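You operate a simulated robot arm through the tools that you are given. There is no shell and no other tool.

Carry out the task below with a simulated robot arm. There is one attempt and no reset: what you move stays moved.

JOB
Switch on the sealer, set its timer to 2, seal the adapter bag and drop it in the green bin.

Only the result counts: the job must be done as asked and must still hold three seconds after the hand-in. Knocking over, shifting, dropping, spilling or breaking anything else fails it. A push-on lid holds only when it is set on centred and level and pressed home; a screw cap is set on level and turned clockwise until tight.

ROBOT AND FRAMES
A 7-joint arm with a two-finger parallel gripper, fixed in place. Base frame: the origin is on the floor under the middle of its stand, x ahead of it, y to its left, z up; the work surface is at about z = 0.78. Units: m, degrees, N and s.
With the tool pointing down near the work surface it reaches from about 0.44 to 0.92 m from the base axis. Its first joint turns from -143.0 to 143.0 degrees. Payload 3 kg.
Tool frame: the origin (TCP) lies between the finger pads and is the grasp point; the fingertips stand 0.03 m ahead of it; z points along the fingers, y is the line along which they close. Largest opening 0.094 m; finger width 0.028, thickness 0.01; the body of the gripper, 0.05 by 0.096 m, starts 0.055 m behind the TCP.
Orientation is that of the tool frame in the base frame, as a unit quaternion [x, y, z, w]. With the fingers straight down and closing along the base's y, the tool's x points along the base's -x, its y along +y and its z along -z.

CONTROLS
- The arm moves only by the tool arm_command. Its argument "plan" is a list of rows, each a list of 7 numbers: the turn, a rotation vector about the base's x, y, z in degrees, then the shift along the base's x, y, z in m, then the finger opening in m, from 0 to 0.094. In form: [[ax, ay, az, tx, ty, tz, gripper], ...]. A call has 1 to 20 rows; each row shifts and turns the commanded pose from where the row before left it. Each row takes 0.2 s and may step no farther than 0.05 m and 8.6 degrees from the row before; otherwise, or with a gripper value out of range, the whole call is refused. Where a pose cannot be reached the arm comes as near as it can. A force on the tool above 90 N (or 10 N above the force at the start of the call, whichever is more), or a blocked arm, ends the call early, and 0.2 s more pass. Each finger travels about 0.072 m/s and halts on what it meets, pressing with about 33 N; the grip force reading is that of the motor and also rises with nothing between the fingers. The clock runs only during rows and for 0.2 s after the last one: add rows that do not move to give the fingers time. The reply holds the time, the measured pose of the TCP, the force on the tool along the base axes, the opening and the grip force, in the units named above and with some noise, with the torque about the TCP (base axes, N m) and any sound that the robot's microphone picked up.
- Cameras (640 x 400 px; columns grow to the right, rows downward): "scene" is fixed at [0.3998, 0.4997, 1.5751]; the picture's right is [-0.75, -0.67, 0.00], its down [-0.49, 0.55, -0.67] and it looks along [0.45, -0.50, -0.74] (base axes); focal length 336 px, centre (320, 200). "wrist" rides on the gripper at [0.076, 0.014, -0.103] in the tool frame; the picture's right is [-0.18, 0.98, 0.00], its down [-0.75, -0.14, -0.64] and it looks along [-0.63, -0.12, 0.77] (tool axes); focal length 243 px, centre (320, 200). There is no depth. A picture from a camera that has moved, and an enlarged one, comes with that camera's place and axes in the base frame and with its lens.
- snapshot(camera): a new picture of that camera. The clock stands still meanwhile.
- zoom(camera, box): a new picture of the part [left, top, right, bottom] of that camera's present view, enlarged. The clock stands still meanwhile.
- finish_job(): hands the job in; it is judged then, once.

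Nothing tells you positions but the pictures and the camera data. Unless the task says otherwise, let go and move clear before handing in.

The tools are called as a command line: name --pt "numbers of a row" for each row, then --argument value for the rest, lists and objects as JSON in quotes. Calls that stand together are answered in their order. arm_command: Moves the arm, as the interface text tells. Its arguments: {"type":"object","properties":{"plan":{"type":"array","items":{"type":"array","items":{"type":"number"}}}},"required":["plan"]} The other tools are called the same way: snapshot (camera) takes a picture; zoom (camera, box) takes an enlarged picture of a part of a camera's view; finish_job () hands the job in.

At the start:

```text
t: 0.0
tcp_pos: [0.54, 0.0987, 1.2744]
ee_rot: [0.001, 1.0, -0.001, 0.0]
wrist_force: [0.1, -0.4, 0.0]
moment: [-0.01, 0.02, 0.01]
grip_width: 0.094
grip_force: 0.1
```

scene: 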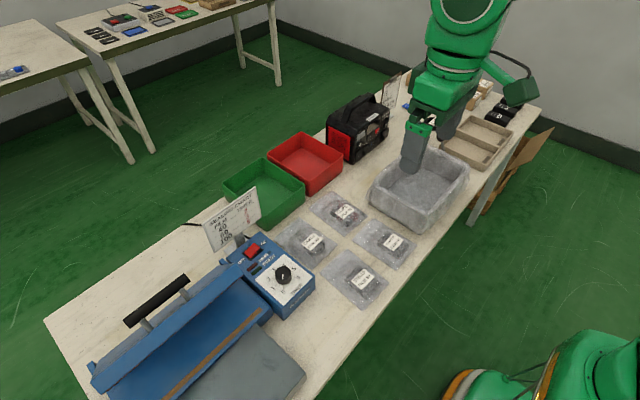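
wrist: 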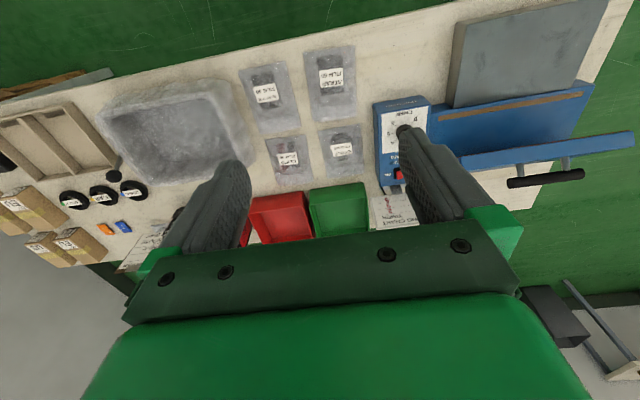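

I see a bench with a blue impulse sealer on the left, four labelled bags, green and red bins, and a sign. I'll zoom in on the labels, the sealer panel and the sign first.

zoom --camera "scene" --box '[260, 180, 420, 310]'

zoom --camera "scene" --box '[190, 180, 330, 320]'

zoom --camera "scene" --box '[40, 240, 320, 400]'

zoom --camera "wrist" --box '[230, 30, 440, 240]'

zoom --camera "wrist" --box '[360, 0, 640, 220]'

```text
3.08 times, centred on (340, 245) of scene
camera zoom: at [0.3998, 0.4997, 1.5751], right [-0.75, -0.67, 0.0], down [-0.49, 0.55, -0.67], along [0.45, -0.5, -0.74], focal length 1033 px, centre (258, 62)
```

zoom: 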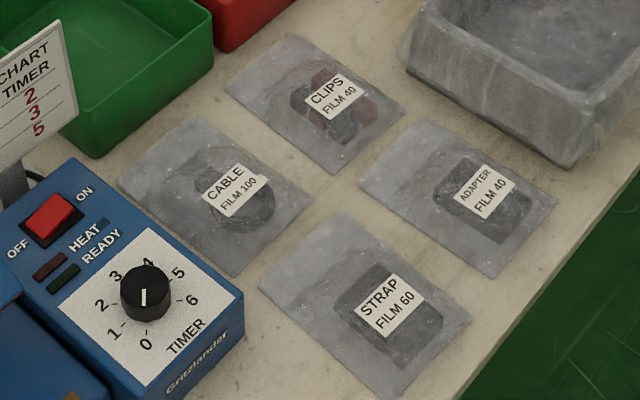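

```text
2.86 times, centred on (260, 250) of scene
camera zoom: at [0.3998, 0.4997, 1.5751], right [-0.75, -0.67, 0.0], down [-0.49, 0.55, -0.67], along [0.45, -0.5, -0.74], focal length 959 px, centre (491, 57)
```

zoom: 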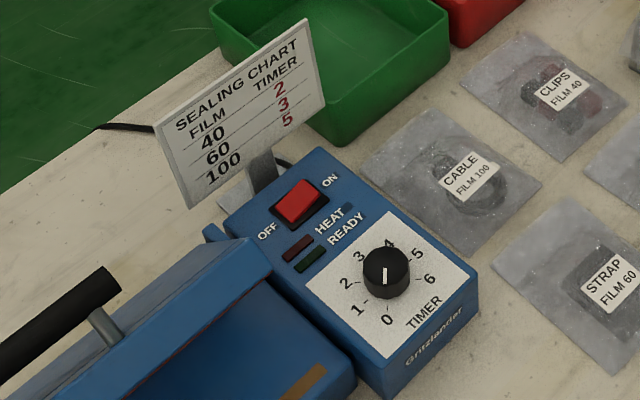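

```text
2.29 times, centred on (180, 320) of scene
camera zoom: at [0.3998, 0.4997, 1.5751], right [-0.75, -0.67, 0.0], down [-0.49, 0.55, -0.67], along [0.45, -0.5, -0.74], focal length 768 px, centre (640, -74)
```

zoom: 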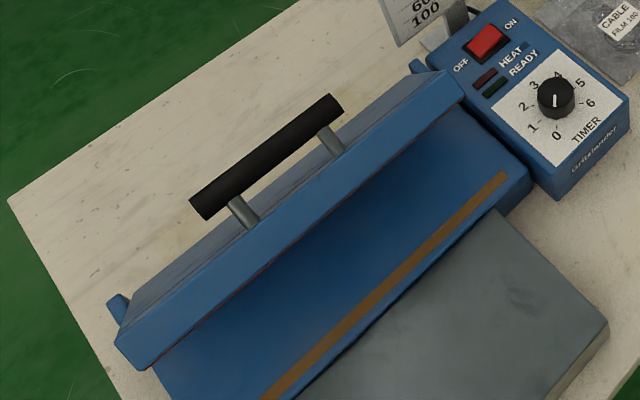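

```text
1.90 times, centred on (335, 135) of wrist
camera zoom: at [0.4651, 0.1124, 1.3765], right [0.18, 0.98, 0.0], down [0.75, -0.14, 0.64], along [0.63, -0.12, -0.77], focal length 462 px, centre (291, 324)
```

zoom: 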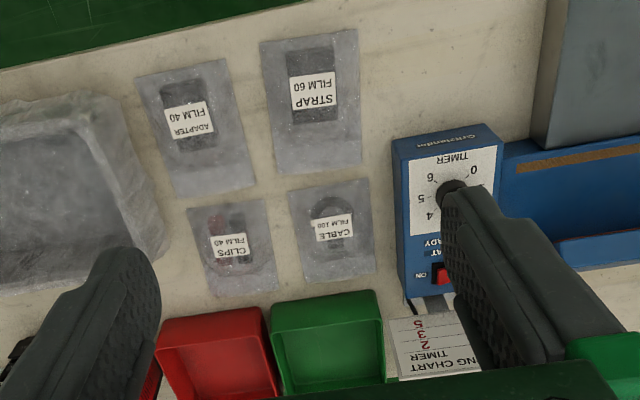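

```text
1.82 times, centred on (500, 110) of wrist
camera zoom: at [0.4651, 0.1124, 1.3765], right [0.18, 0.98, 0.0], down [0.75, -0.14, 0.64], along [0.63, -0.12, -0.77], focal length 441 px, centre (-7, 364)
```

zoom: 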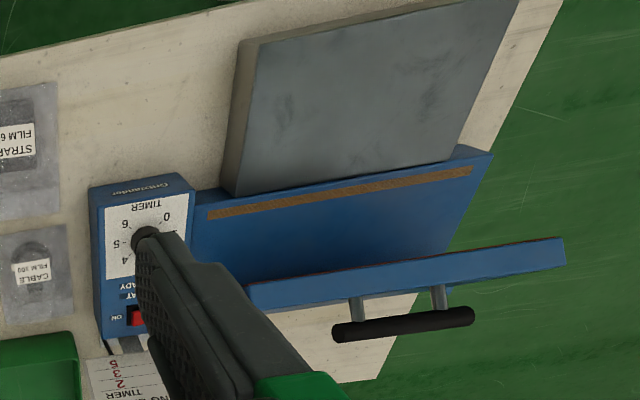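

The adapter bag sits around x 0.56–0.71, y −0.09–0.01, and the sealer is at about y 0.2–0.6 with its jaw hinged on the far side. I'll move the wrist camera over the control box for a better look.

arm_command --pt "0 0 0 -0.008 0.04 -0.025 0.094" --pt "0 0 0 -0.008 0.04 -0.025 0.094" --pt "0 0 0 -0.008 0.04 -0.025 0.094" --pt "0 0 0 -0.008 0.04 -0.025 0.094" --pt "0 0 0 -0.008 0.04 -0.025 0.094" --pt "0 0 0 0 0 0 0.094"

snapshot --camera "wrist"

snapshot --camera "scene"

```text
t: 1.4
tcp_pos: [0.5017, 0.298, 1.148]
ee_rot: [0.0, 1.0, 0.001, 0.0]
wrist_force: [-0.9, 0.0, 0.9]
moment: [0.02, 0.0, 0.03]
grip_width: 0.094
grip_force: 0.1
```

```text
taken
camera wrist: at [0.4249, 0.3114, 1.2513], right [0.18, 0.98, 0.0], down [0.75, -0.14, 0.64], along [0.63, -0.12, -0.77], focal length 243 px, centre (320, 200)
```

wrist: 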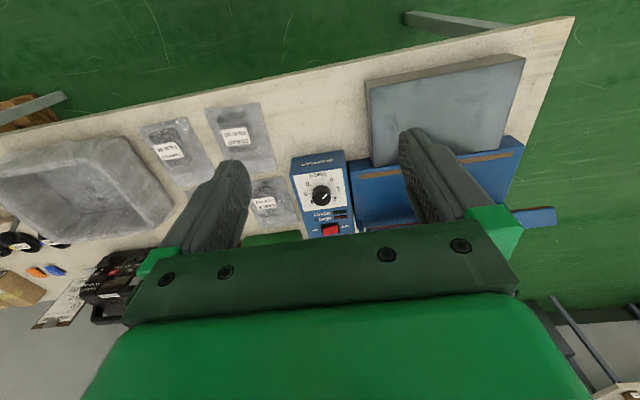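

```text
taken
```

scene: 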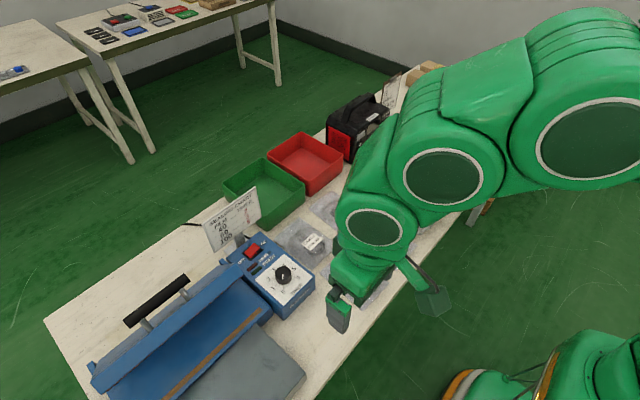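

zoom --camera "wrist" --box '[280, 140, 380, 240]'

zoom --camera "scene" --box '[230, 230, 330, 320]'

zoom --camera "scene" --box '[80, 260, 310, 400]'

zoom --camera "wrist" --box '[330, 40, 580, 240]'

```text
4.00 times, centred on (330, 190) of wrist
camera zoom: at [0.4249, 0.3114, 1.2513], right [0.18, 0.98, 0.0], down [0.75, -0.14, 0.64], along [0.63, -0.12, -0.77], focal length 970 px, centre (280, 240)
```

zoom: 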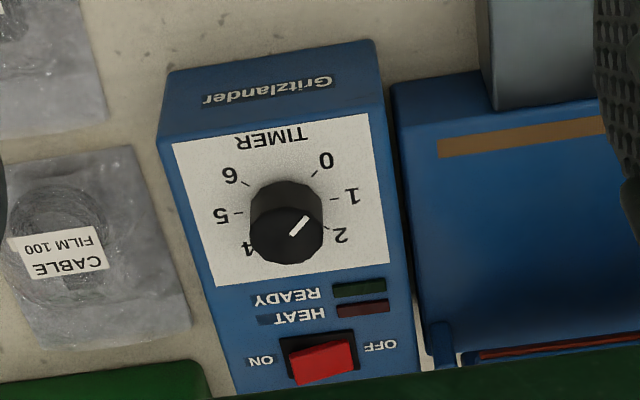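

```text
4.44 times, centred on (280, 275) of scene
camera zoom: at [0.3998, 0.4997, 1.5751], right [-0.75, -0.67, 0.0], down [-0.49, 0.55, -0.67], along [0.45, -0.5, -0.74], focal length 1492 px, centre (498, -133)
```

zoom: 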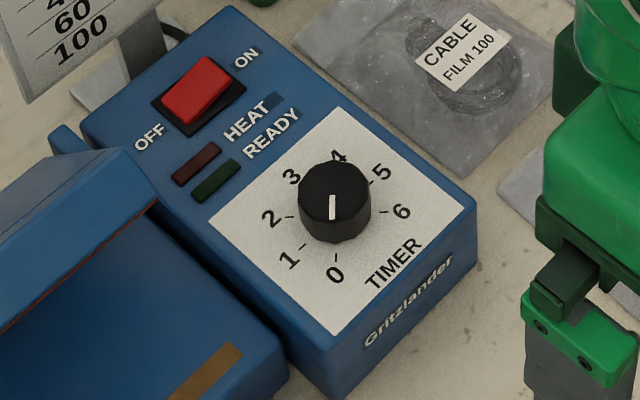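

```text
2.78 times, centred on (195, 330) of scene
camera zoom: at [0.3998, 0.4997, 1.5751], right [-0.75, -0.67, 0.0], down [-0.49, 0.55, -0.67], along [0.45, -0.5, -0.74], focal length 934 px, centre (668, -162)
```

zoom: 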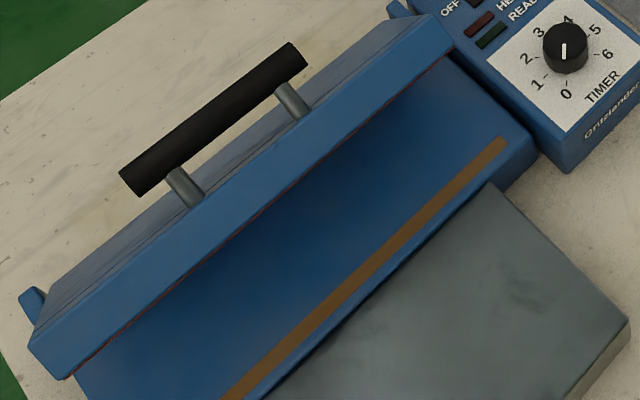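

```text
2.00 times, centred on (455, 140) of wrist
camera zoom: at [0.4249, 0.3114, 1.2513], right [0.18, 0.98, 0.0], down [0.75, -0.14, 0.64], along [0.63, -0.12, -0.77], focal length 485 px, centre (50, 320)
```

zoom: 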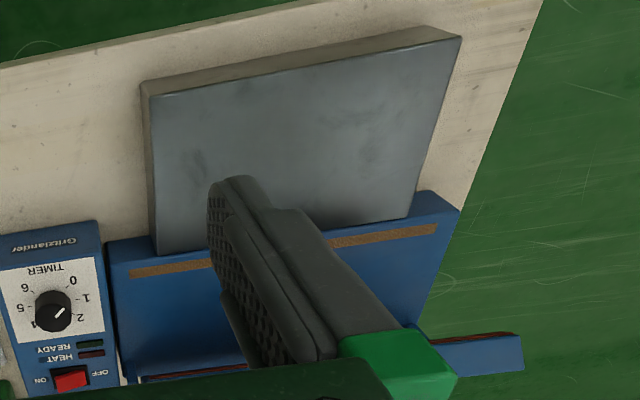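

The dial's pointer is at 0, with each number 45° apart, so 2 is a 90° clockwise turn. I put the knob at about (0.734, 0.257, top 0.875), and the rocker's ON half at about (0.845, 0.245). I'll close the fingers and hover over the ON half.

arm_command --pt "0 0 0 0.0429 -0.0066 -0.0122 0.0" --pt "0 0 0 0.0429 -0.0066 -0.0122 0.0" --pt "0 0 0 0.0429 -0.0066 -0.0122 0.0" --pt "0 0 0 0.0429 -0.0066 -0.0122 0.0" --pt "0 0 0 0.0429 -0.0066 -0.0122 0.0" --pt "0 0 0 0.0429 -0.0066 -0.0122 0.0" --pt "0 0 0 0.0429 -0.0066 -0.0122 0.0" --pt "0 0 0 0.0429 -0.0066 -0.0122 0.0" --pt "0 0 0 0 0 0 0.0" --pt "0 0 0 0 0 0 0.0"

snapshot --camera "wrist"

snapshot --camera "scene"

```text
t: 3.6
tcp_pos: [0.8299, 0.2467, 1.0492]
ee_rot: [-0.001, 1.0, 0.0, 0.0]
wrist_force: [0.1, -0.4, -0.1]
moment: [-0.01, 0.02, -0.04]
grip_width: 0.0
grip_force: 33.2
out of reach, approached as far as the arm can: row 8
```

```text
taken
camera wrist: at [0.7538, 0.2604, 1.1508], right [0.18, 0.98, 0.0], down [0.75, -0.14, 0.64], along [0.63, -0.12, -0.77], focal length 243 px, centre (320, 200)
```

wrist: 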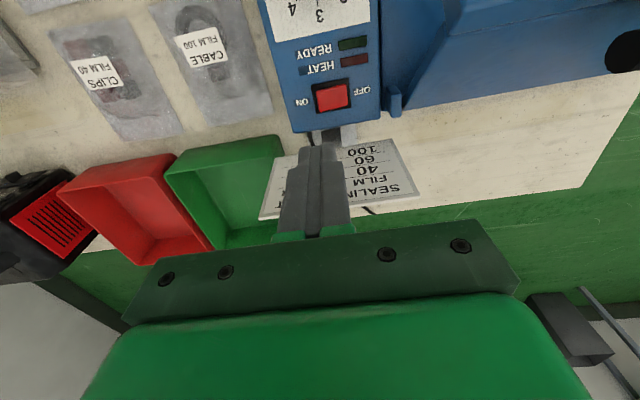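

```text
taken
```

scene: 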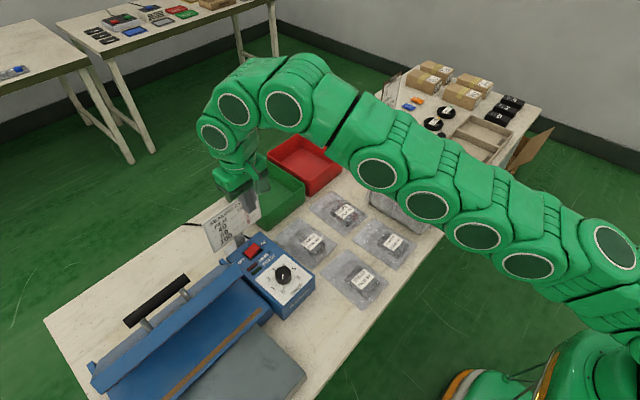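

zoom --camera "wrist" --box '[260, 40, 420, 140]'

zoom --camera "scene" --box '[180, 150, 320, 310]'

```text
4.00 times, centred on (340, 90) of wrist
camera zoom: at [0.7538, 0.2604, 1.1508], right [0.18, 0.98, 0.0], down [0.75, -0.14, 0.64], along [0.63, -0.12, -0.77], focal length 970 px, centre (240, 640)
```

zoom: 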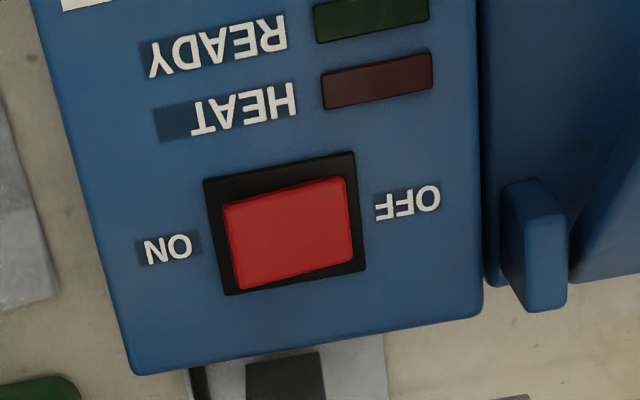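

```text
2.50 times, centred on (250, 230) of scene
camera zoom: at [0.3998, 0.4997, 1.5751], right [-0.75, -0.67, 0.0], down [-0.49, 0.55, -0.67], along [0.45, -0.5, -0.74], focal length 840 px, centre (495, 125)
```

zoom: 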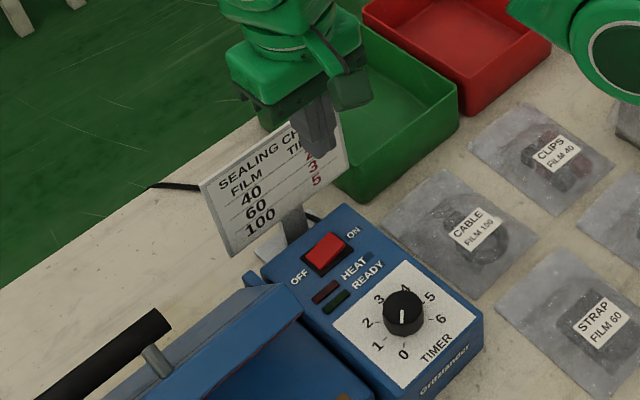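

arm_command --pt "0 0 0 0 0 -0.035 0.0" --pt "0 0 0 0 0 -0.035 0.0" --pt "0 0 0 0 0 -0.035 0.0" --pt "0 0 0 0 0 0 0.0"

```text
t: 4.6
tcp_pos: [0.8284, 0.2459, 0.9447]
ee_rot: [0.0, 1.0, 0.0, 0.0]
wrist_force: [-0.2, 0.7, 0.0]
moment: [-0.02, -0.04, 0.01]
grip_width: 0.0
grip_force: 32.9
```

arm_command --pt "0 0 0 0.0165 -0.002 -0.01 0.0" --pt "0 0 0 0 0 -0.01 0.0" --pt "0 0 0 0 0 -0.01 0.0" --pt "0 0 0 0 0 0 0.0"

zoom --camera "scene" --box '[180, 180, 320, 310]'

snapshot --camera "wrist"

```text
t: 5.6
tcp_pos: [0.8443, 0.2445, 0.9148]
ee_rot: [0.0, 1.0, 0.0, 0.001]
wrist_force: [-0.2, -0.5, 0.0]
moment: [-0.02, 0.0, 0.01]
grip_width: 0.0003
grip_force: 32.7
```

```text
3.08 times, centred on (250, 245) of scene
camera zoom: at [0.3998, 0.4997, 1.5751], right [-0.75, -0.67, 0.0], down [-0.49, 0.55, -0.67], along [0.45, -0.5, -0.74], focal length 1033 px, centre (535, 62)
```

zoom: 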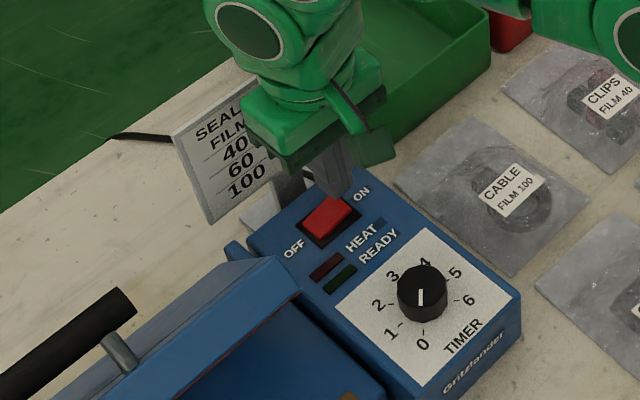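

```text
taken
camera wrist: at [0.7685, 0.2574, 1.0166], right [0.18, 0.98, 0.0], down [0.75, -0.14, 0.64], along [0.63, -0.12, -0.77], focal length 243 px, centre (320, 200)
```

wrist: 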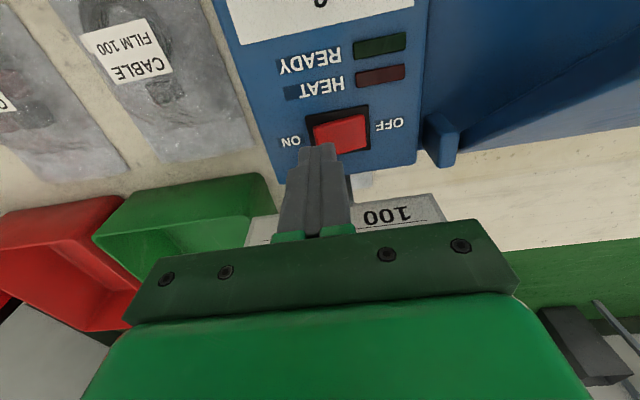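

arm_command --pt "0 0 0 0 0 -0.005 0.0" --pt "0 0 0 0 0 -0.005 0.0" --pt "0 0 0 0 0 -0.005 0.0" --pt "0 0 0 0 0 0 0.0"

```text
t: 6.6
tcp_pos: [0.8458, 0.2448, 0.8996]
ee_rot: [0.001, 1.0, 0.0, 0.0]
wrist_force: [-0.3, 0.0, 0.1]
moment: [0.01, -0.02, 0.01]
grip_width: 0.0001
grip_force: 33.4
```

arm_command --pt "0 0 0 0 0 -0.003 0.0" --pt "0 0 0 0 0 -0.003 0.0" --pt "0 0 0 0 0 -0.003 0.0" --pt "0 0 0 0 0 0 0.0"

zoom --camera "scene" --box '[210, 220, 320, 310]'

```text
t: 7.6
tcp_pos: [0.8433, 0.2434, 0.8897]
ee_rot: [0.001, 1.0, 0.0, -0.001]
wrist_force: [1.2, -0.9, -0.1]
moment: [-0.02, 0.01, 0.0]
grip_width: 0.0002
grip_force: 33.1
```

```text
4.44 times, centred on (265, 265) of scene
camera zoom: at [0.3998, 0.4997, 1.5751], right [-0.75, -0.67, 0.0], down [-0.49, 0.55, -0.67], along [0.45, -0.5, -0.74], focal length 1492 px, centre (564, -89)
```

zoom: 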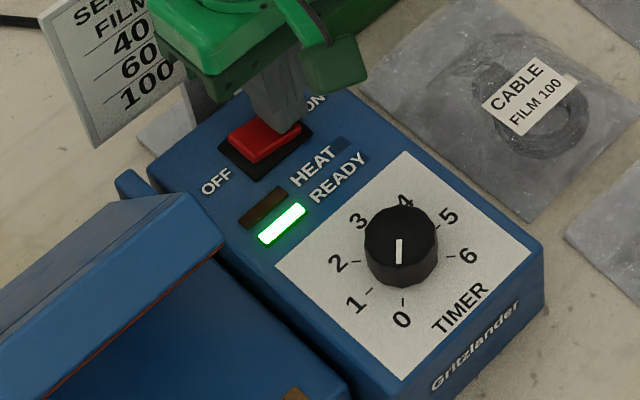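

READY lit up green, so the switch is on. I'll lift, go over the knob with the gripper pre-turned by +45°, and check.

arm_command --pt "0 0 0 0 0 0.04 0.0" --pt "0 0 0 0 0 0.04 0.0" --pt "0 0 7.5 -0.0185 0.0022 0 0.06" --pt "0 0 7.5 -0.0185 0.0022 0 0.06" --pt "0 0 7.5 -0.0185 0.0022 0 0.06" --pt "0 0 7.5 -0.0185 0.0023 0 0.06" --pt "0 0 7.5 -0.018 0.0023 0 0.06" --pt "0 0 7.5 -0.018 0.0023 0 0.06" --pt "0 0 0 0 0 0 0.06"

snapshot --camera "wrist"

zoom --camera "scene" --box '[190, 200, 340, 320]'

```text
t: 9.6
tcp_pos: [0.7342, 0.2582, 0.9706]
ee_rot: [-0.384, 0.924, -0.001, -0.001]
wrist_force: [-0.5, 0.2, 0.9]
moment: [0.0, -0.03, 0.03]
grip_width: 0.0599
grip_force: 0.0
```

```text
taken
camera wrist: at [0.6702, 0.2129, 1.0732], right [-0.57, 0.82, 0.0], down [0.63, 0.43, 0.64], along [0.53, 0.36, -0.77], focal length 243 px, centre (320, 200)
```

wrist: 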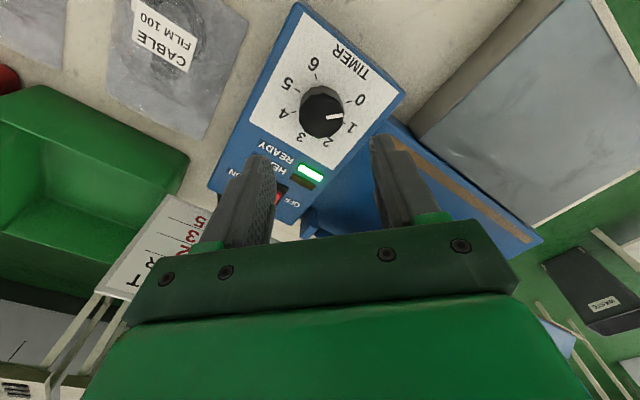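

```text
3.33 times, centred on (265, 260) of scene
camera zoom: at [0.3998, 0.4997, 1.5751], right [-0.75, -0.67, 0.0], down [-0.49, 0.55, -0.67], along [0.45, -0.5, -0.74], focal length 1119 px, centre (503, 0)
```

zoom: 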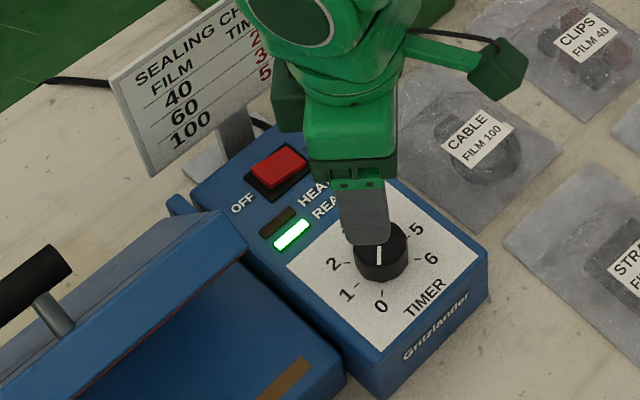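

zoom --camera "wrist" --box '[240, 40, 400, 200]'

```text
2.50 times, centred on (320, 120) of wrist
camera zoom: at [0.6702, 0.2129, 1.0732], right [-0.57, 0.82, 0.0], down [0.63, 0.43, 0.64], along [0.53, 0.36, -0.77], focal length 606 px, centre (320, 400)
```

zoom: 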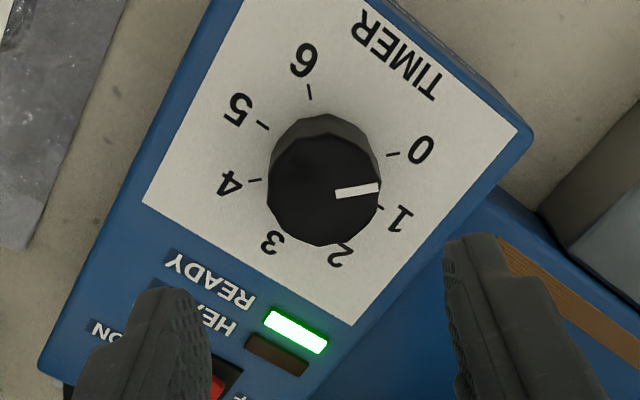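

arm_command --pt "0 0 0 -0.001 -0.0008 -0.03 0.06" --pt "0 0 0 0 0 -0.03 0.06" --pt "0 0 0 0 0 -0.015 0.06" --pt "0 0 0 0 0 -0.005 0.06" --pt "0 0 0 0 0 -0.004 0.06" --pt "0 0 0 0 0 0 0.06"

zoom --camera "wrist" --box '[220, 40, 420, 200]'

zoom --camera "scene" --box '[230, 220, 340, 320]'

```text
t: 11.0
tcp_pos: [0.7344, 0.2568, 0.8862]
ee_rot: [-0.382, 0.924, 0.0, 0.0]
wrist_force: [-0.4, -0.5, 0.2]
moment: [0.03, -0.02, -0.01]
grip_width: 0.0599
grip_force: 0.1
```

```text
2.50 times, centred on (320, 120) of wrist
camera zoom: at [0.6698, 0.2118, 0.9889], right [-0.56, 0.83, 0.0], down [0.63, 0.43, 0.64], along [0.53, 0.36, -0.77], focal length 606 px, centre (320, 400)
```

zoom: 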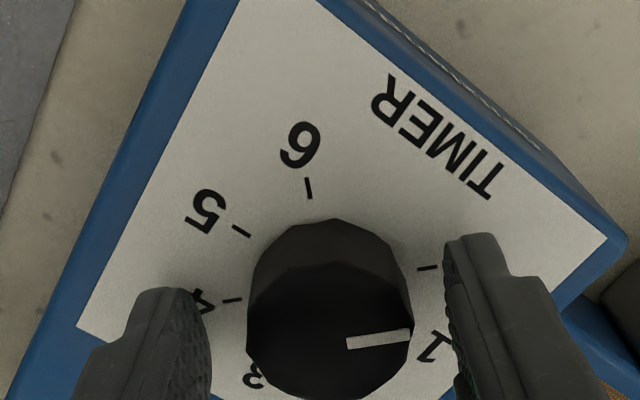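

```text
4.00 times, centred on (285, 270) of scene
camera zoom: at [0.3998, 0.4997, 1.5751], right [-0.75, -0.67, 0.0], down [-0.49, 0.55, -0.67], along [0.45, -0.5, -0.74], focal length 1343 px, centre (460, -80)
```

zoom: 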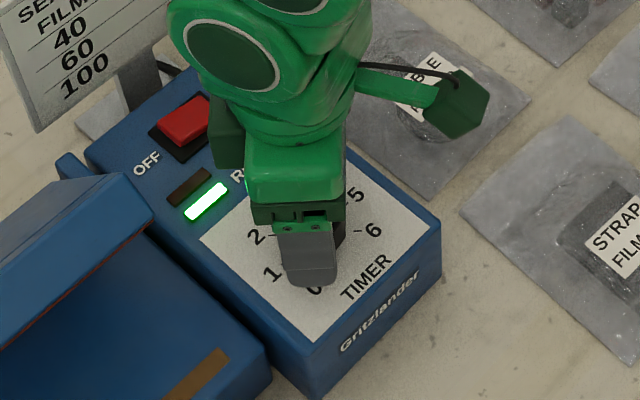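

arm_command --pt "0 0 0 0 0 0 0.03" --pt "0 0 0 0 0 0 0.03" --pt "0 0 0 0 0 0 0.03"

```text
t: 11.8
tcp_pos: [0.7336, 0.2569, 0.8865]
ee_rot: [-0.382, 0.924, 0.0, 0.001]
wrist_force: [-13.3, 12.8, 1.2]
moment: [0.19, 0.32, 0.01]
grip_width: 0.0402
grip_force: 8.8
```

arm_command --pt "0 0 0 -0.001 0.001 0 0.02" --pt "0 0 0 0 0 0 0.02" --pt "0 0 0 0 0 0 0.02"

```text
t: 12.6
tcp_pos: [0.7322, 0.2583, 0.8868]
ee_rot: [-0.383, 0.924, 0.0, -0.001]
wrist_force: [-14.0, 15.9, -4.4]
moment: [0.23, -0.28, -0.01]
grip_width: 0.0371
grip_force: 44.7
```

arm_command --pt "0 0 0 -0.001 0.001 0 0.02" --pt "0 0 -5 0 0 0 0.02" --pt "0 0 -5 0 0 0 0.02" --pt "0 0 -5 0 0 0 0.02" --pt "0 0 0 0 0 0 0.02"

zoom --camera "wrist" --box '[220, 40, 420, 200]'

```text
t: 13.8
tcp_pos: [0.7317, 0.2587, 0.8859]
ee_rot: [-0.258, 0.966, 0.001, 0.0]
wrist_force: [13.5, 0.0, -9.1]
moment: [0.56, -0.35, -0.03]
grip_width: 0.0375
grip_force: 45.5
```

```text
2.50 times, centred on (320, 120) of wrist
camera zoom: at [0.6593, 0.2315, 0.9889], right [-0.33, 0.94, 0.0], down [0.72, 0.25, 0.64], along [0.61, 0.21, -0.77], focal length 606 px, centre (320, 400)
```

zoom: 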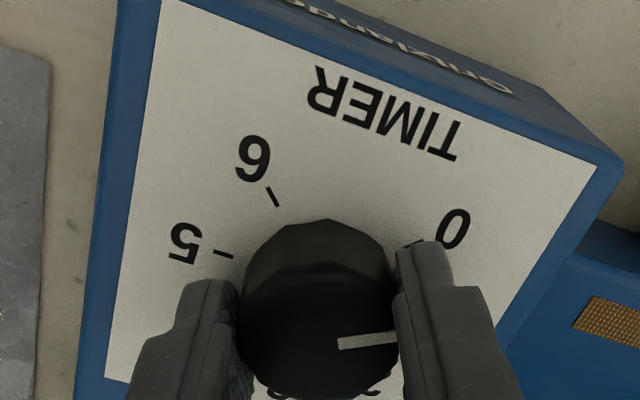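

arm_command --pt "0 0 -7.5 0.001 -0.0005 0 0.02" --pt "0 0 -7.5 0 0 0 0.02" --pt "0 0 -7.5 0 0 0 0.02" --pt "0 0 -7.5 0 0 0 0.02" --pt "0 0 -7.5 0 0 0 0.02" --pt "0 0 0 0 0 0 0.02"

zoom --camera "wrist" --box '[220, 40, 420, 200]'

```text
t: 15.2
tcp_pos: [0.7319, 0.2591, 0.8865]
ee_rot: [0.066, 0.998, 0.0, 0.0]
wrist_force: [-6.8, -6.5, 2.9]
moment: [0.43, 0.51, 0.05]
grip_width: 0.0379
grip_force: 44.9
```

```text
2.50 times, centred on (320, 120) of wrist
camera zoom: at [0.659, 0.2813, 0.9891], right [0.31, 0.95, 0.0], down [0.73, -0.24, 0.64], along [0.61, -0.2, -0.77], focal length 606 px, centre (320, 400)
```

zoom: 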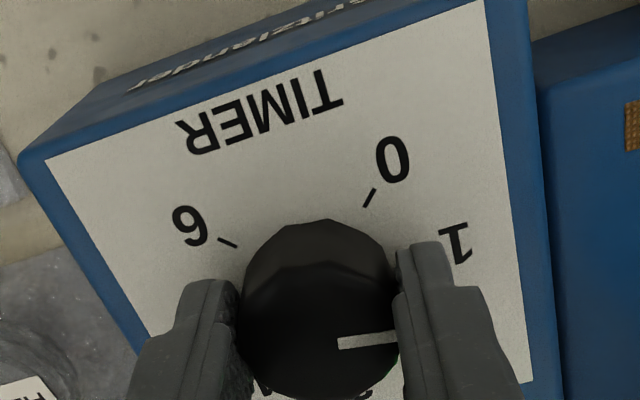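

arm_command --pt "0 0 -7.5 -0.0005 -0.0005 0 0.02" --pt "0 0 -7.5 0 0 0 0.02" --pt "0 0 -7.5 0 0 0 0.02" --pt "0 0 -7.5 0 0 0 0.02" --pt "0 0 -7.5 0 0 0 0.02" --pt "0 0 0 0 0 0 0.02" --pt "0 0 0 0 0 0 0.02"

zoom --camera "wrist" --box '[220, 40, 420, 200]'

zoom --camera "scene" --box '[230, 220, 340, 320]'

```text
t: 16.8
tcp_pos: [0.7323, 0.2585, 0.8875]
ee_rot: [0.382, 0.924, -0.001, 0.0]
wrist_force: [7.2, 6.8, -4.1]
moment: [-0.67, -0.25, 0.01]
grip_width: 0.0378
grip_force: 45.0
```

```text
2.50 times, centred on (320, 120) of wrist
camera zoom: at [0.6887, 0.321, 0.989], right [0.83, 0.56, 0.0], down [0.43, -0.63, 0.64], along [0.36, -0.53, -0.77], focal length 606 px, centre (320, 400)
```

zoom: 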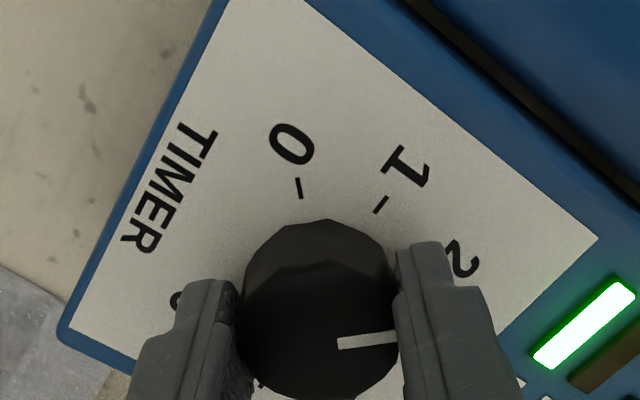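

```text
4.00 times, centred on (285, 270) of scene
camera zoom: at [0.3998, 0.4997, 1.5751], right [-0.75, -0.67, 0.0], down [-0.49, 0.55, -0.67], along [0.45, -0.5, -0.74], focal length 1343 px, centre (460, -80)
```

zoom: 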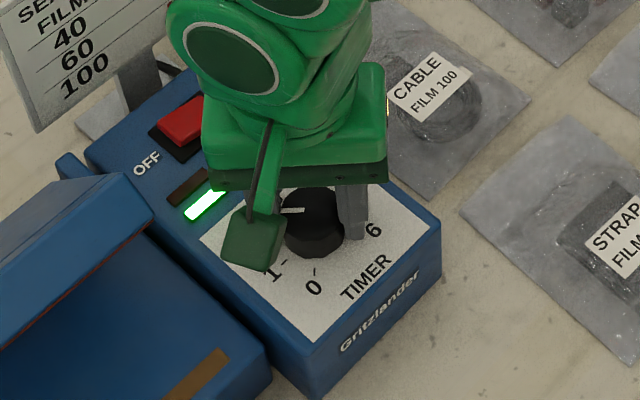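

The knob turned with the gripper. I'll release, lift straight up and check the pointer against the 2.

arm_command --pt "0 0 0 0 0 0 0.06" --pt "0 0 0 0 0 0 0.06" --pt "0 0 0 0 0 0.03 0.06" --pt "0 0 0 0 0 0.04 0.06" --pt "0 0 0 0 0 0.04 0.06" --pt "0 0 0 0 0 0 0.06"

zoom --camera "wrist" --box '[220, 40, 420, 200]'

zoom --camera "scene" --box '[230, 220, 340, 320]'

```text
t: 18.2
tcp_pos: [0.7308, 0.2594, 0.9967]
ee_rot: [0.383, 0.924, 0.001, 0.0]
wrist_force: [0.5, -0.2, 0.6]
moment: [-0.04, -0.03, -0.02]
grip_width: 0.0599
grip_force: 0.1
```

```text
2.50 times, centred on (320, 120) of wrist
camera zoom: at [0.6881, 0.3212, 1.0991], right [0.83, 0.56, 0.0], down [0.43, -0.63, 0.64], along [0.36, -0.53, -0.77], focal length 606 px, centre (320, 400)
```

zoom: 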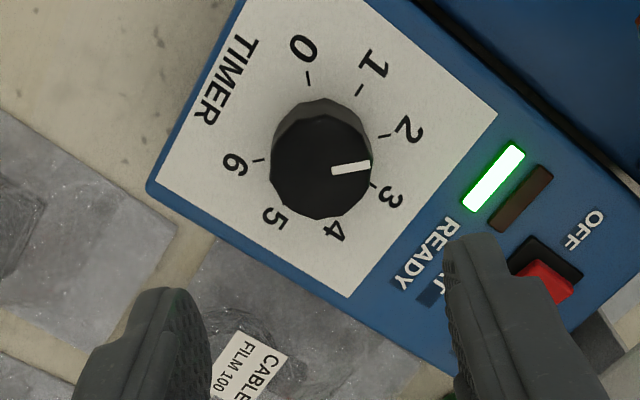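

```text
4.00 times, centred on (285, 270) of scene
camera zoom: at [0.3998, 0.4997, 1.5751], right [-0.75, -0.67, 0.0], down [-0.49, 0.55, -0.67], along [0.45, -0.5, -0.74], focal length 1343 px, centre (460, -80)
```

zoom: 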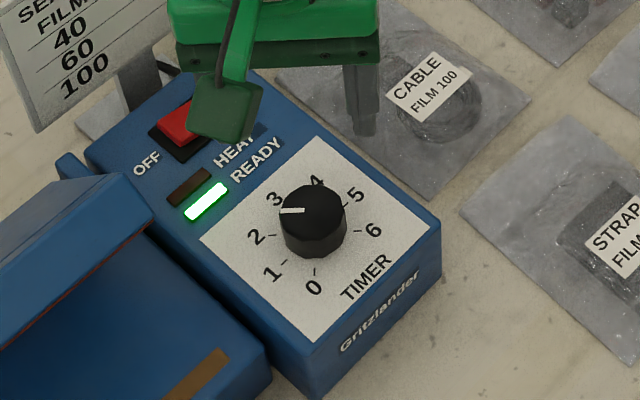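

The pointer is at 2. Next I'll bring the wrist camera over the adapter bag, turning the gripper back to its default yaw.

arm_command --pt "0 0 5.63 -0.0325 -0.0325 0.005 0.094" --pt "0 0 5.63 -0.0325 -0.0325 0.005 0.094" --pt "0 0 5.63 -0.0325 -0.0325 0 0.094" --pt "0 0 5.63 -0.0325 -0.0325 0 0.094" --pt "0 0 5.63 -0.0325 -0.0325 0 0.094" --pt "0 0 5.63 -0.0325 -0.0325 0 0.094" --pt "0 0 5.63 -0.0325 -0.0325 0 0.094" --pt "0 0 5.63 -0.0325 -0.0325 0 0.094" --pt "0 0 0 0 0 0 0.094"

snapshot --camera "wrist"

zoom --camera "wrist" --box '[220, 60, 420, 240]'

snapshot --camera "scene"

```text
t: 20.2
tcp_pos: [0.4727, -0.0018, 1.0065]
ee_rot: [0.0, 1.0, 0.0, 0.0]
wrist_force: [-0.1, -0.1, 0.6]
moment: [0.0, 0.01, -0.01]
grip_width: 0.0942
grip_force: 0.0
```

```text
taken
camera wrist: at [0.3959, 0.0111, 1.109], right [0.18, 0.98, 0.0], down [0.75, -0.14, 0.64], along [0.63, -0.12, -0.77], focal length 243 px, centre (320, 200)
```

wrist: 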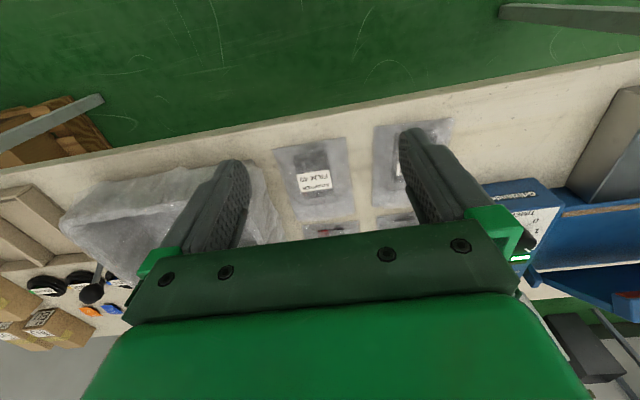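

```text
2.22 times, centred on (320, 150) of wrist
camera zoom: at [0.3959, 0.0111, 1.109], right [0.18, 0.98, 0.0], down [0.75, -0.14, 0.64], along [0.63, -0.12, -0.77], focal length 539 px, centre (320, 311)
```

zoom: 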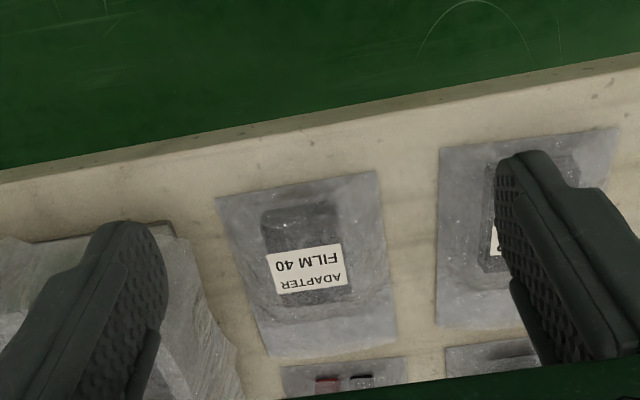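

```text
taken
```

scene: 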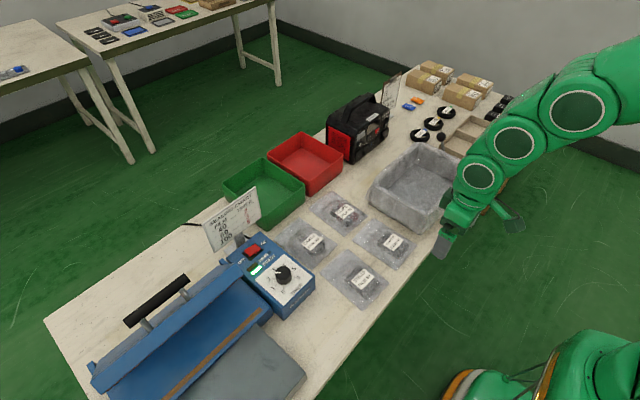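

zoom --camera "wrist" --box '[270, 130, 370, 225]'

zoom --camera "scene" --box '[340, 210, 420, 275]'

```text
4.21 times, centred on (320, 178) of wrist
camera zoom: at [0.3959, 0.0111, 1.109], right [0.18, 0.98, 0.0], down [0.75, -0.14, 0.64], along [0.63, -0.12, -0.77], focal length 1022 px, centre (320, 295)
```

zoom: 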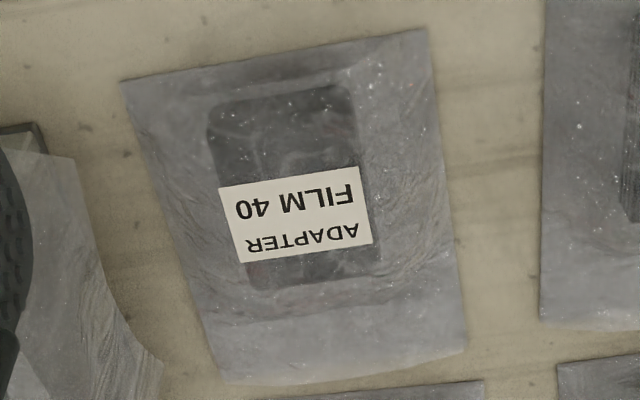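

```text
6.15 times, centred on (380, 242) of scene
camera zoom: at [0.3998, 0.4997, 1.5751], right [-0.75, -0.67, 0.0], down [-0.49, 0.55, -0.67], along [0.45, -0.5, -0.74], focal length 2066 px, centre (-49, -62)
```

zoom: 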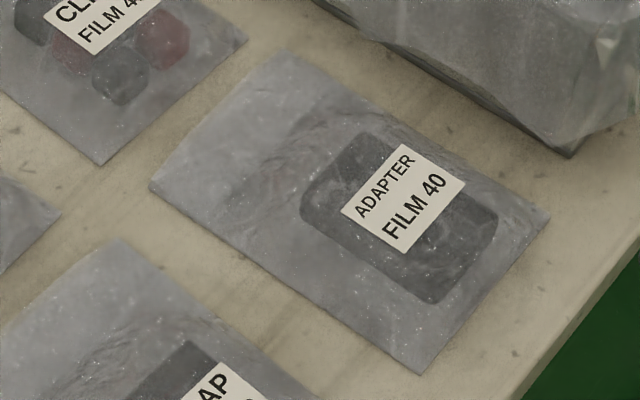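

The bag's mouth is at the far (+x) end, and the adapter block is at about (0.604, −0.035), roughly 0.08 × 0.055 m. I'll check how much room there is to the grey tub before lowering the gripper there.

zoom --camera "scene" --box '[350, 140, 480, 270]'

zoom --camera "wrist" --box '[60, 120, 330, 280]'

```text
3.08 times, centred on (415, 205) of scene
camera zoom: at [0.3998, 0.4997, 1.5751], right [-0.75, -0.67, 0.0], down [-0.49, 0.55, -0.67], along [0.45, -0.5, -0.74], focal length 1033 px, centre (28, 185)
```

zoom: 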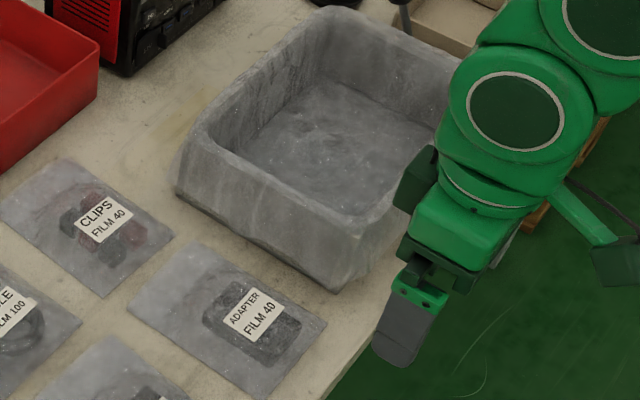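

```text
2.37 times, centred on (195, 200) of wrist
camera zoom: at [0.3959, 0.0111, 1.109], right [0.18, 0.98, 0.0], down [0.75, -0.14, 0.64], along [0.63, -0.12, -0.77], focal length 575 px, centre (616, 200)
```

zoom: 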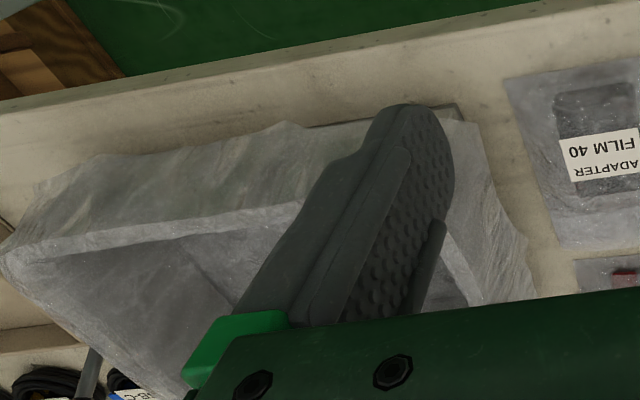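

arm_command --pt "0 0 0 0.0328 -0.0085 -0.015 0.09" --pt "0 0 0 0.0328 -0.0085 -0.02 0.09" --pt "0 0 0 0.0328 -0.0085 -0.02 0.09" --pt "0 0 0 0.0328 -0.0085 -0.02 0.09" --pt "0 0 0 0 0 -0.04 0.09" --pt "0 0 0 0 0 -0.03 0.09" --pt "0 0 0 0 0 0 0.09"

snapshot --camera "wrist"

zoom --camera "scene" --box '[320, 180, 450, 290]'

```text
t: 21.8
tcp_pos: [0.6042, -0.0361, 0.8602]
ee_rot: [0.001, 1.0, -0.001, 0.0]
wrist_force: [0.3, 0.6, 1.2]
moment: [0.02, 0.03, -0.02]
grip_width: 0.0897
grip_force: 0.0
```

```text
taken
camera wrist: at [0.5282, -0.0232, 0.9628], right [0.18, 0.98, 0.0], down [0.75, -0.14, 0.64], along [0.63, -0.12, -0.77], focal length 243 px, centre (320, 200)
```

wrist: 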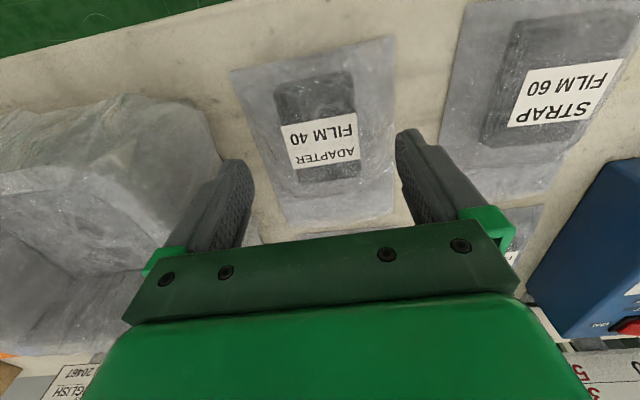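

```text
3.64 times, centred on (385, 235) of scene
camera zoom: at [0.3998, 0.4997, 1.5751], right [-0.75, -0.67, 0.0], down [-0.49, 0.55, -0.67], along [0.45, -0.5, -0.74], focal length 1221 px, centre (84, 73)
```

zoom: 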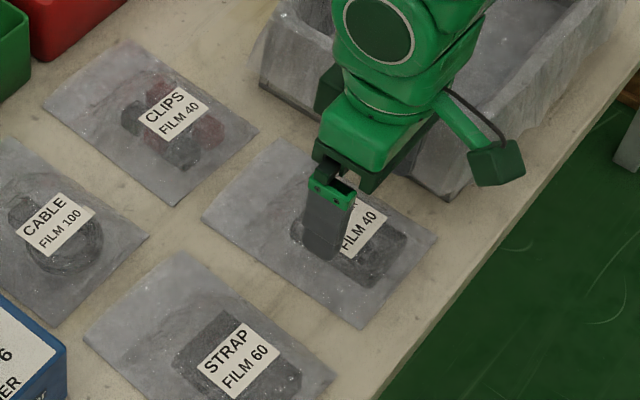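

arm_command --pt "0 0 0 0.002 -0.001 -0.01 0.09" --pt "0 0 0 0 0 -0.01 0.09" --pt "0 0 0 0 0 -0.01 0.09" --pt "0 0 0 0 0 -0.008 0.09" --pt "0 0 0 0 0 0 0.09"

snapshot --camera "wrist"

zoom --camera "scene" --box '[340, 200, 430, 280]'

```text
t: 23.0
tcp_pos: [0.606, -0.0379, 0.8231]
ee_rot: [0.0, 1.0, 0.0, 0.001]
wrist_force: [-0.1, -1.1, -0.7]
moment: [-0.05, -0.02, 0.0]
grip_width: 0.0902
grip_force: 0.1
```

```text
taken
camera wrist: at [0.5294, -0.0244, 0.9258], right [0.18, 0.98, 0.0], down [0.75, -0.14, 0.64], along [0.63, -0.12, -0.77], focal length 243 px, centre (320, 200)
```

wrist: 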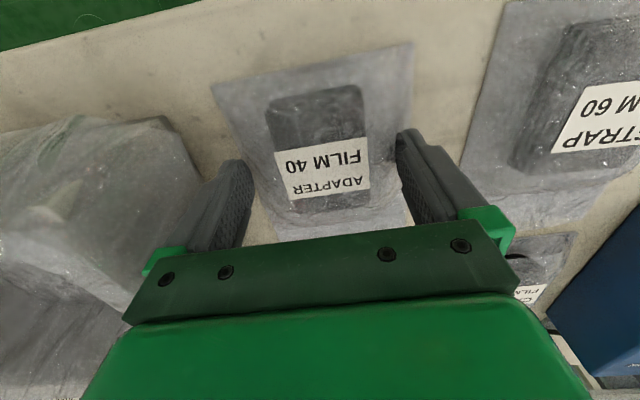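

```text
5.00 times, centred on (385, 240) of scene
camera zoom: at [0.3998, 0.4997, 1.5751], right [-0.75, -0.67, 0.0], down [-0.49, 0.55, -0.67], along [0.45, -0.5, -0.74], focal length 1679 px, centre (-5, 0)
```

zoom: 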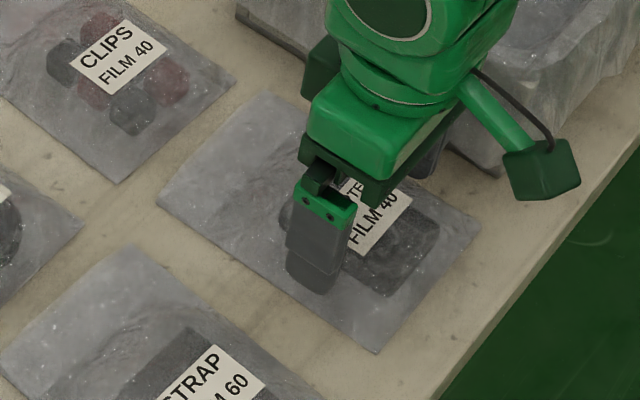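

arm_command --pt "0 0 0 0 0 -0.003 0.09" --pt "0 0 0 0 0 -0.002 0.09" --pt "0 0 0 0 0 0 0.09"

```text
t: 23.8
tcp_pos: [0.6053, -0.0375, 0.8185]
ee_rot: [-0.001, 1.0, 0.0, 0.0]
wrist_force: [0.9, 0.6, 0.4]
moment: [0.02, -0.01, 0.01]
grip_width: 0.0903
grip_force: 0.0
```

arm_command --pt "0 0 0 0 0 0 0.06" --pt "0 0 0 0 0 0 0.04" --pt "0 0 0 0 0 0 0.03" --pt "0 0 0 0 0 0 0.03" --pt "0 0 0 0 0 0 0.03"

snapshot --camera "wrist"

zoom --camera "scene" --box '[340, 200, 430, 280]'

```text
t: 25.0
tcp_pos: [0.6054, -0.037, 0.8189]
ee_rot: [0.0, 1.0, 0.0, 0.0]
wrist_force: [-0.3, -0.3, 1.9]
moment: [0.02, -0.09, 0.0]
grip_width: 0.0612
grip_force: 32.7
```

```text
taken
camera wrist: at [0.5293, -0.0239, 0.921], right [0.18, 0.98, 0.0], down [0.75, -0.14, 0.64], along [0.63, -0.12, -0.77], focal length 243 px, centre (320, 200)
```

wrist: 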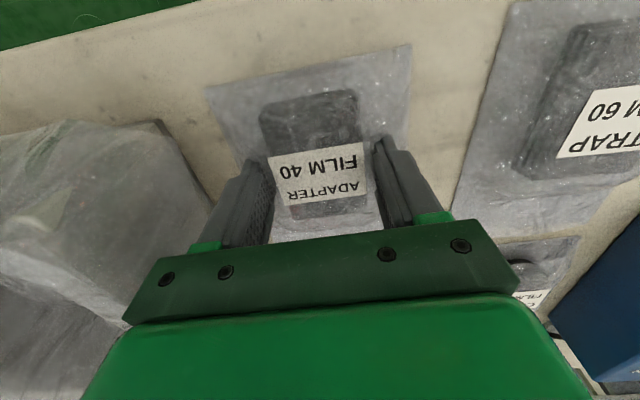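

```text
5.00 times, centred on (385, 240) of scene
camera zoom: at [0.3998, 0.4997, 1.5751], right [-0.75, -0.67, 0.0], down [-0.49, 0.55, -0.67], along [0.45, -0.5, -0.74], focal length 1679 px, centre (-5, 0)
```

zoom: 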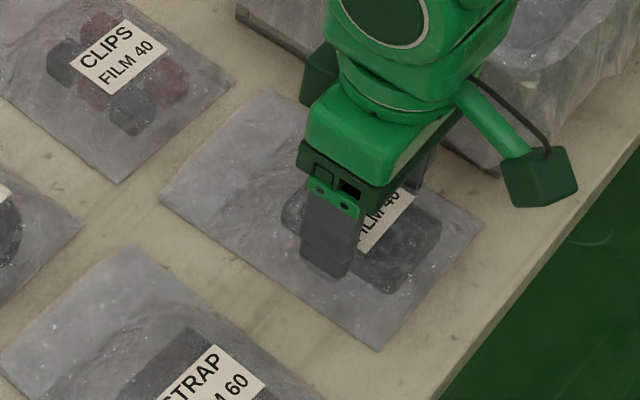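

The gripper closed on the adapter at 0.061 m with a firm grip. I'll lift it slowly and check.

arm_command --pt "0 0 0 0 0 0.01 0.03" --pt "0 0 0 0 0 0.02 0.03" --pt "0 0 0 0 0 0.03 0.03" --pt "0 0 0 0 0 0 0.03"

snapshot --camera "wrist"

zoom --camera "scene" --box '[310, 170, 440, 280]'

```text
t: 26.0
tcp_pos: [0.6057, -0.0378, 0.8786]
ee_rot: [-0.001, 1.0, 0.0, -0.001]
wrist_force: [-0.2, 0.3, -1.2]
moment: [-0.01, 0.03, -0.01]
grip_width: 0.0614
grip_force: 33.2
```

```text
taken
camera wrist: at [0.5292, -0.0237, 0.9808], right [0.18, 0.98, 0.0], down [0.75, -0.14, 0.64], along [0.63, -0.12, -0.77], focal length 243 px, centre (320, 200)
```

wrist: 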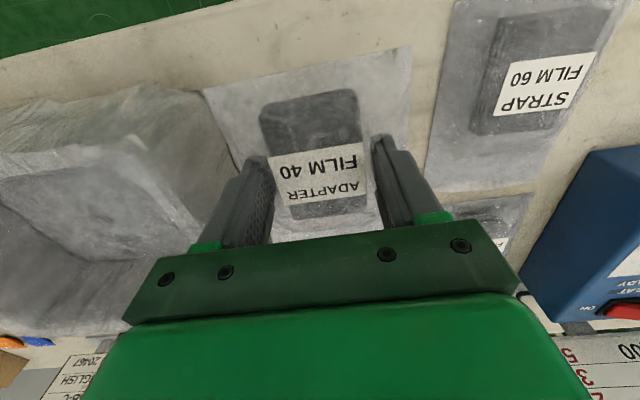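

```text
3.64 times, centred on (375, 225) of scene
camera zoom: at [0.3998, 0.4997, 1.5751], right [-0.75, -0.67, 0.0], down [-0.49, 0.55, -0.67], along [0.45, -0.5, -0.74], focal length 1221 px, centre (120, 109)
```

zoom: 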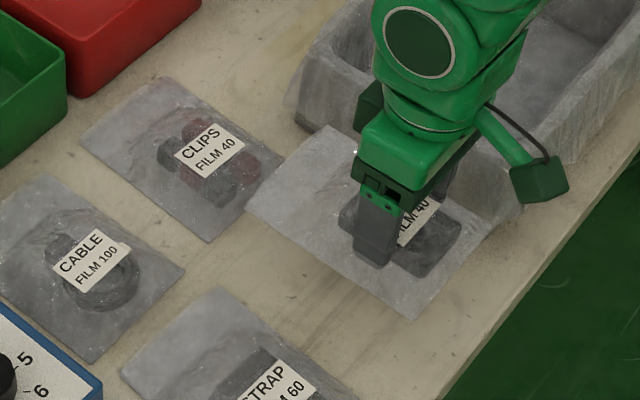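

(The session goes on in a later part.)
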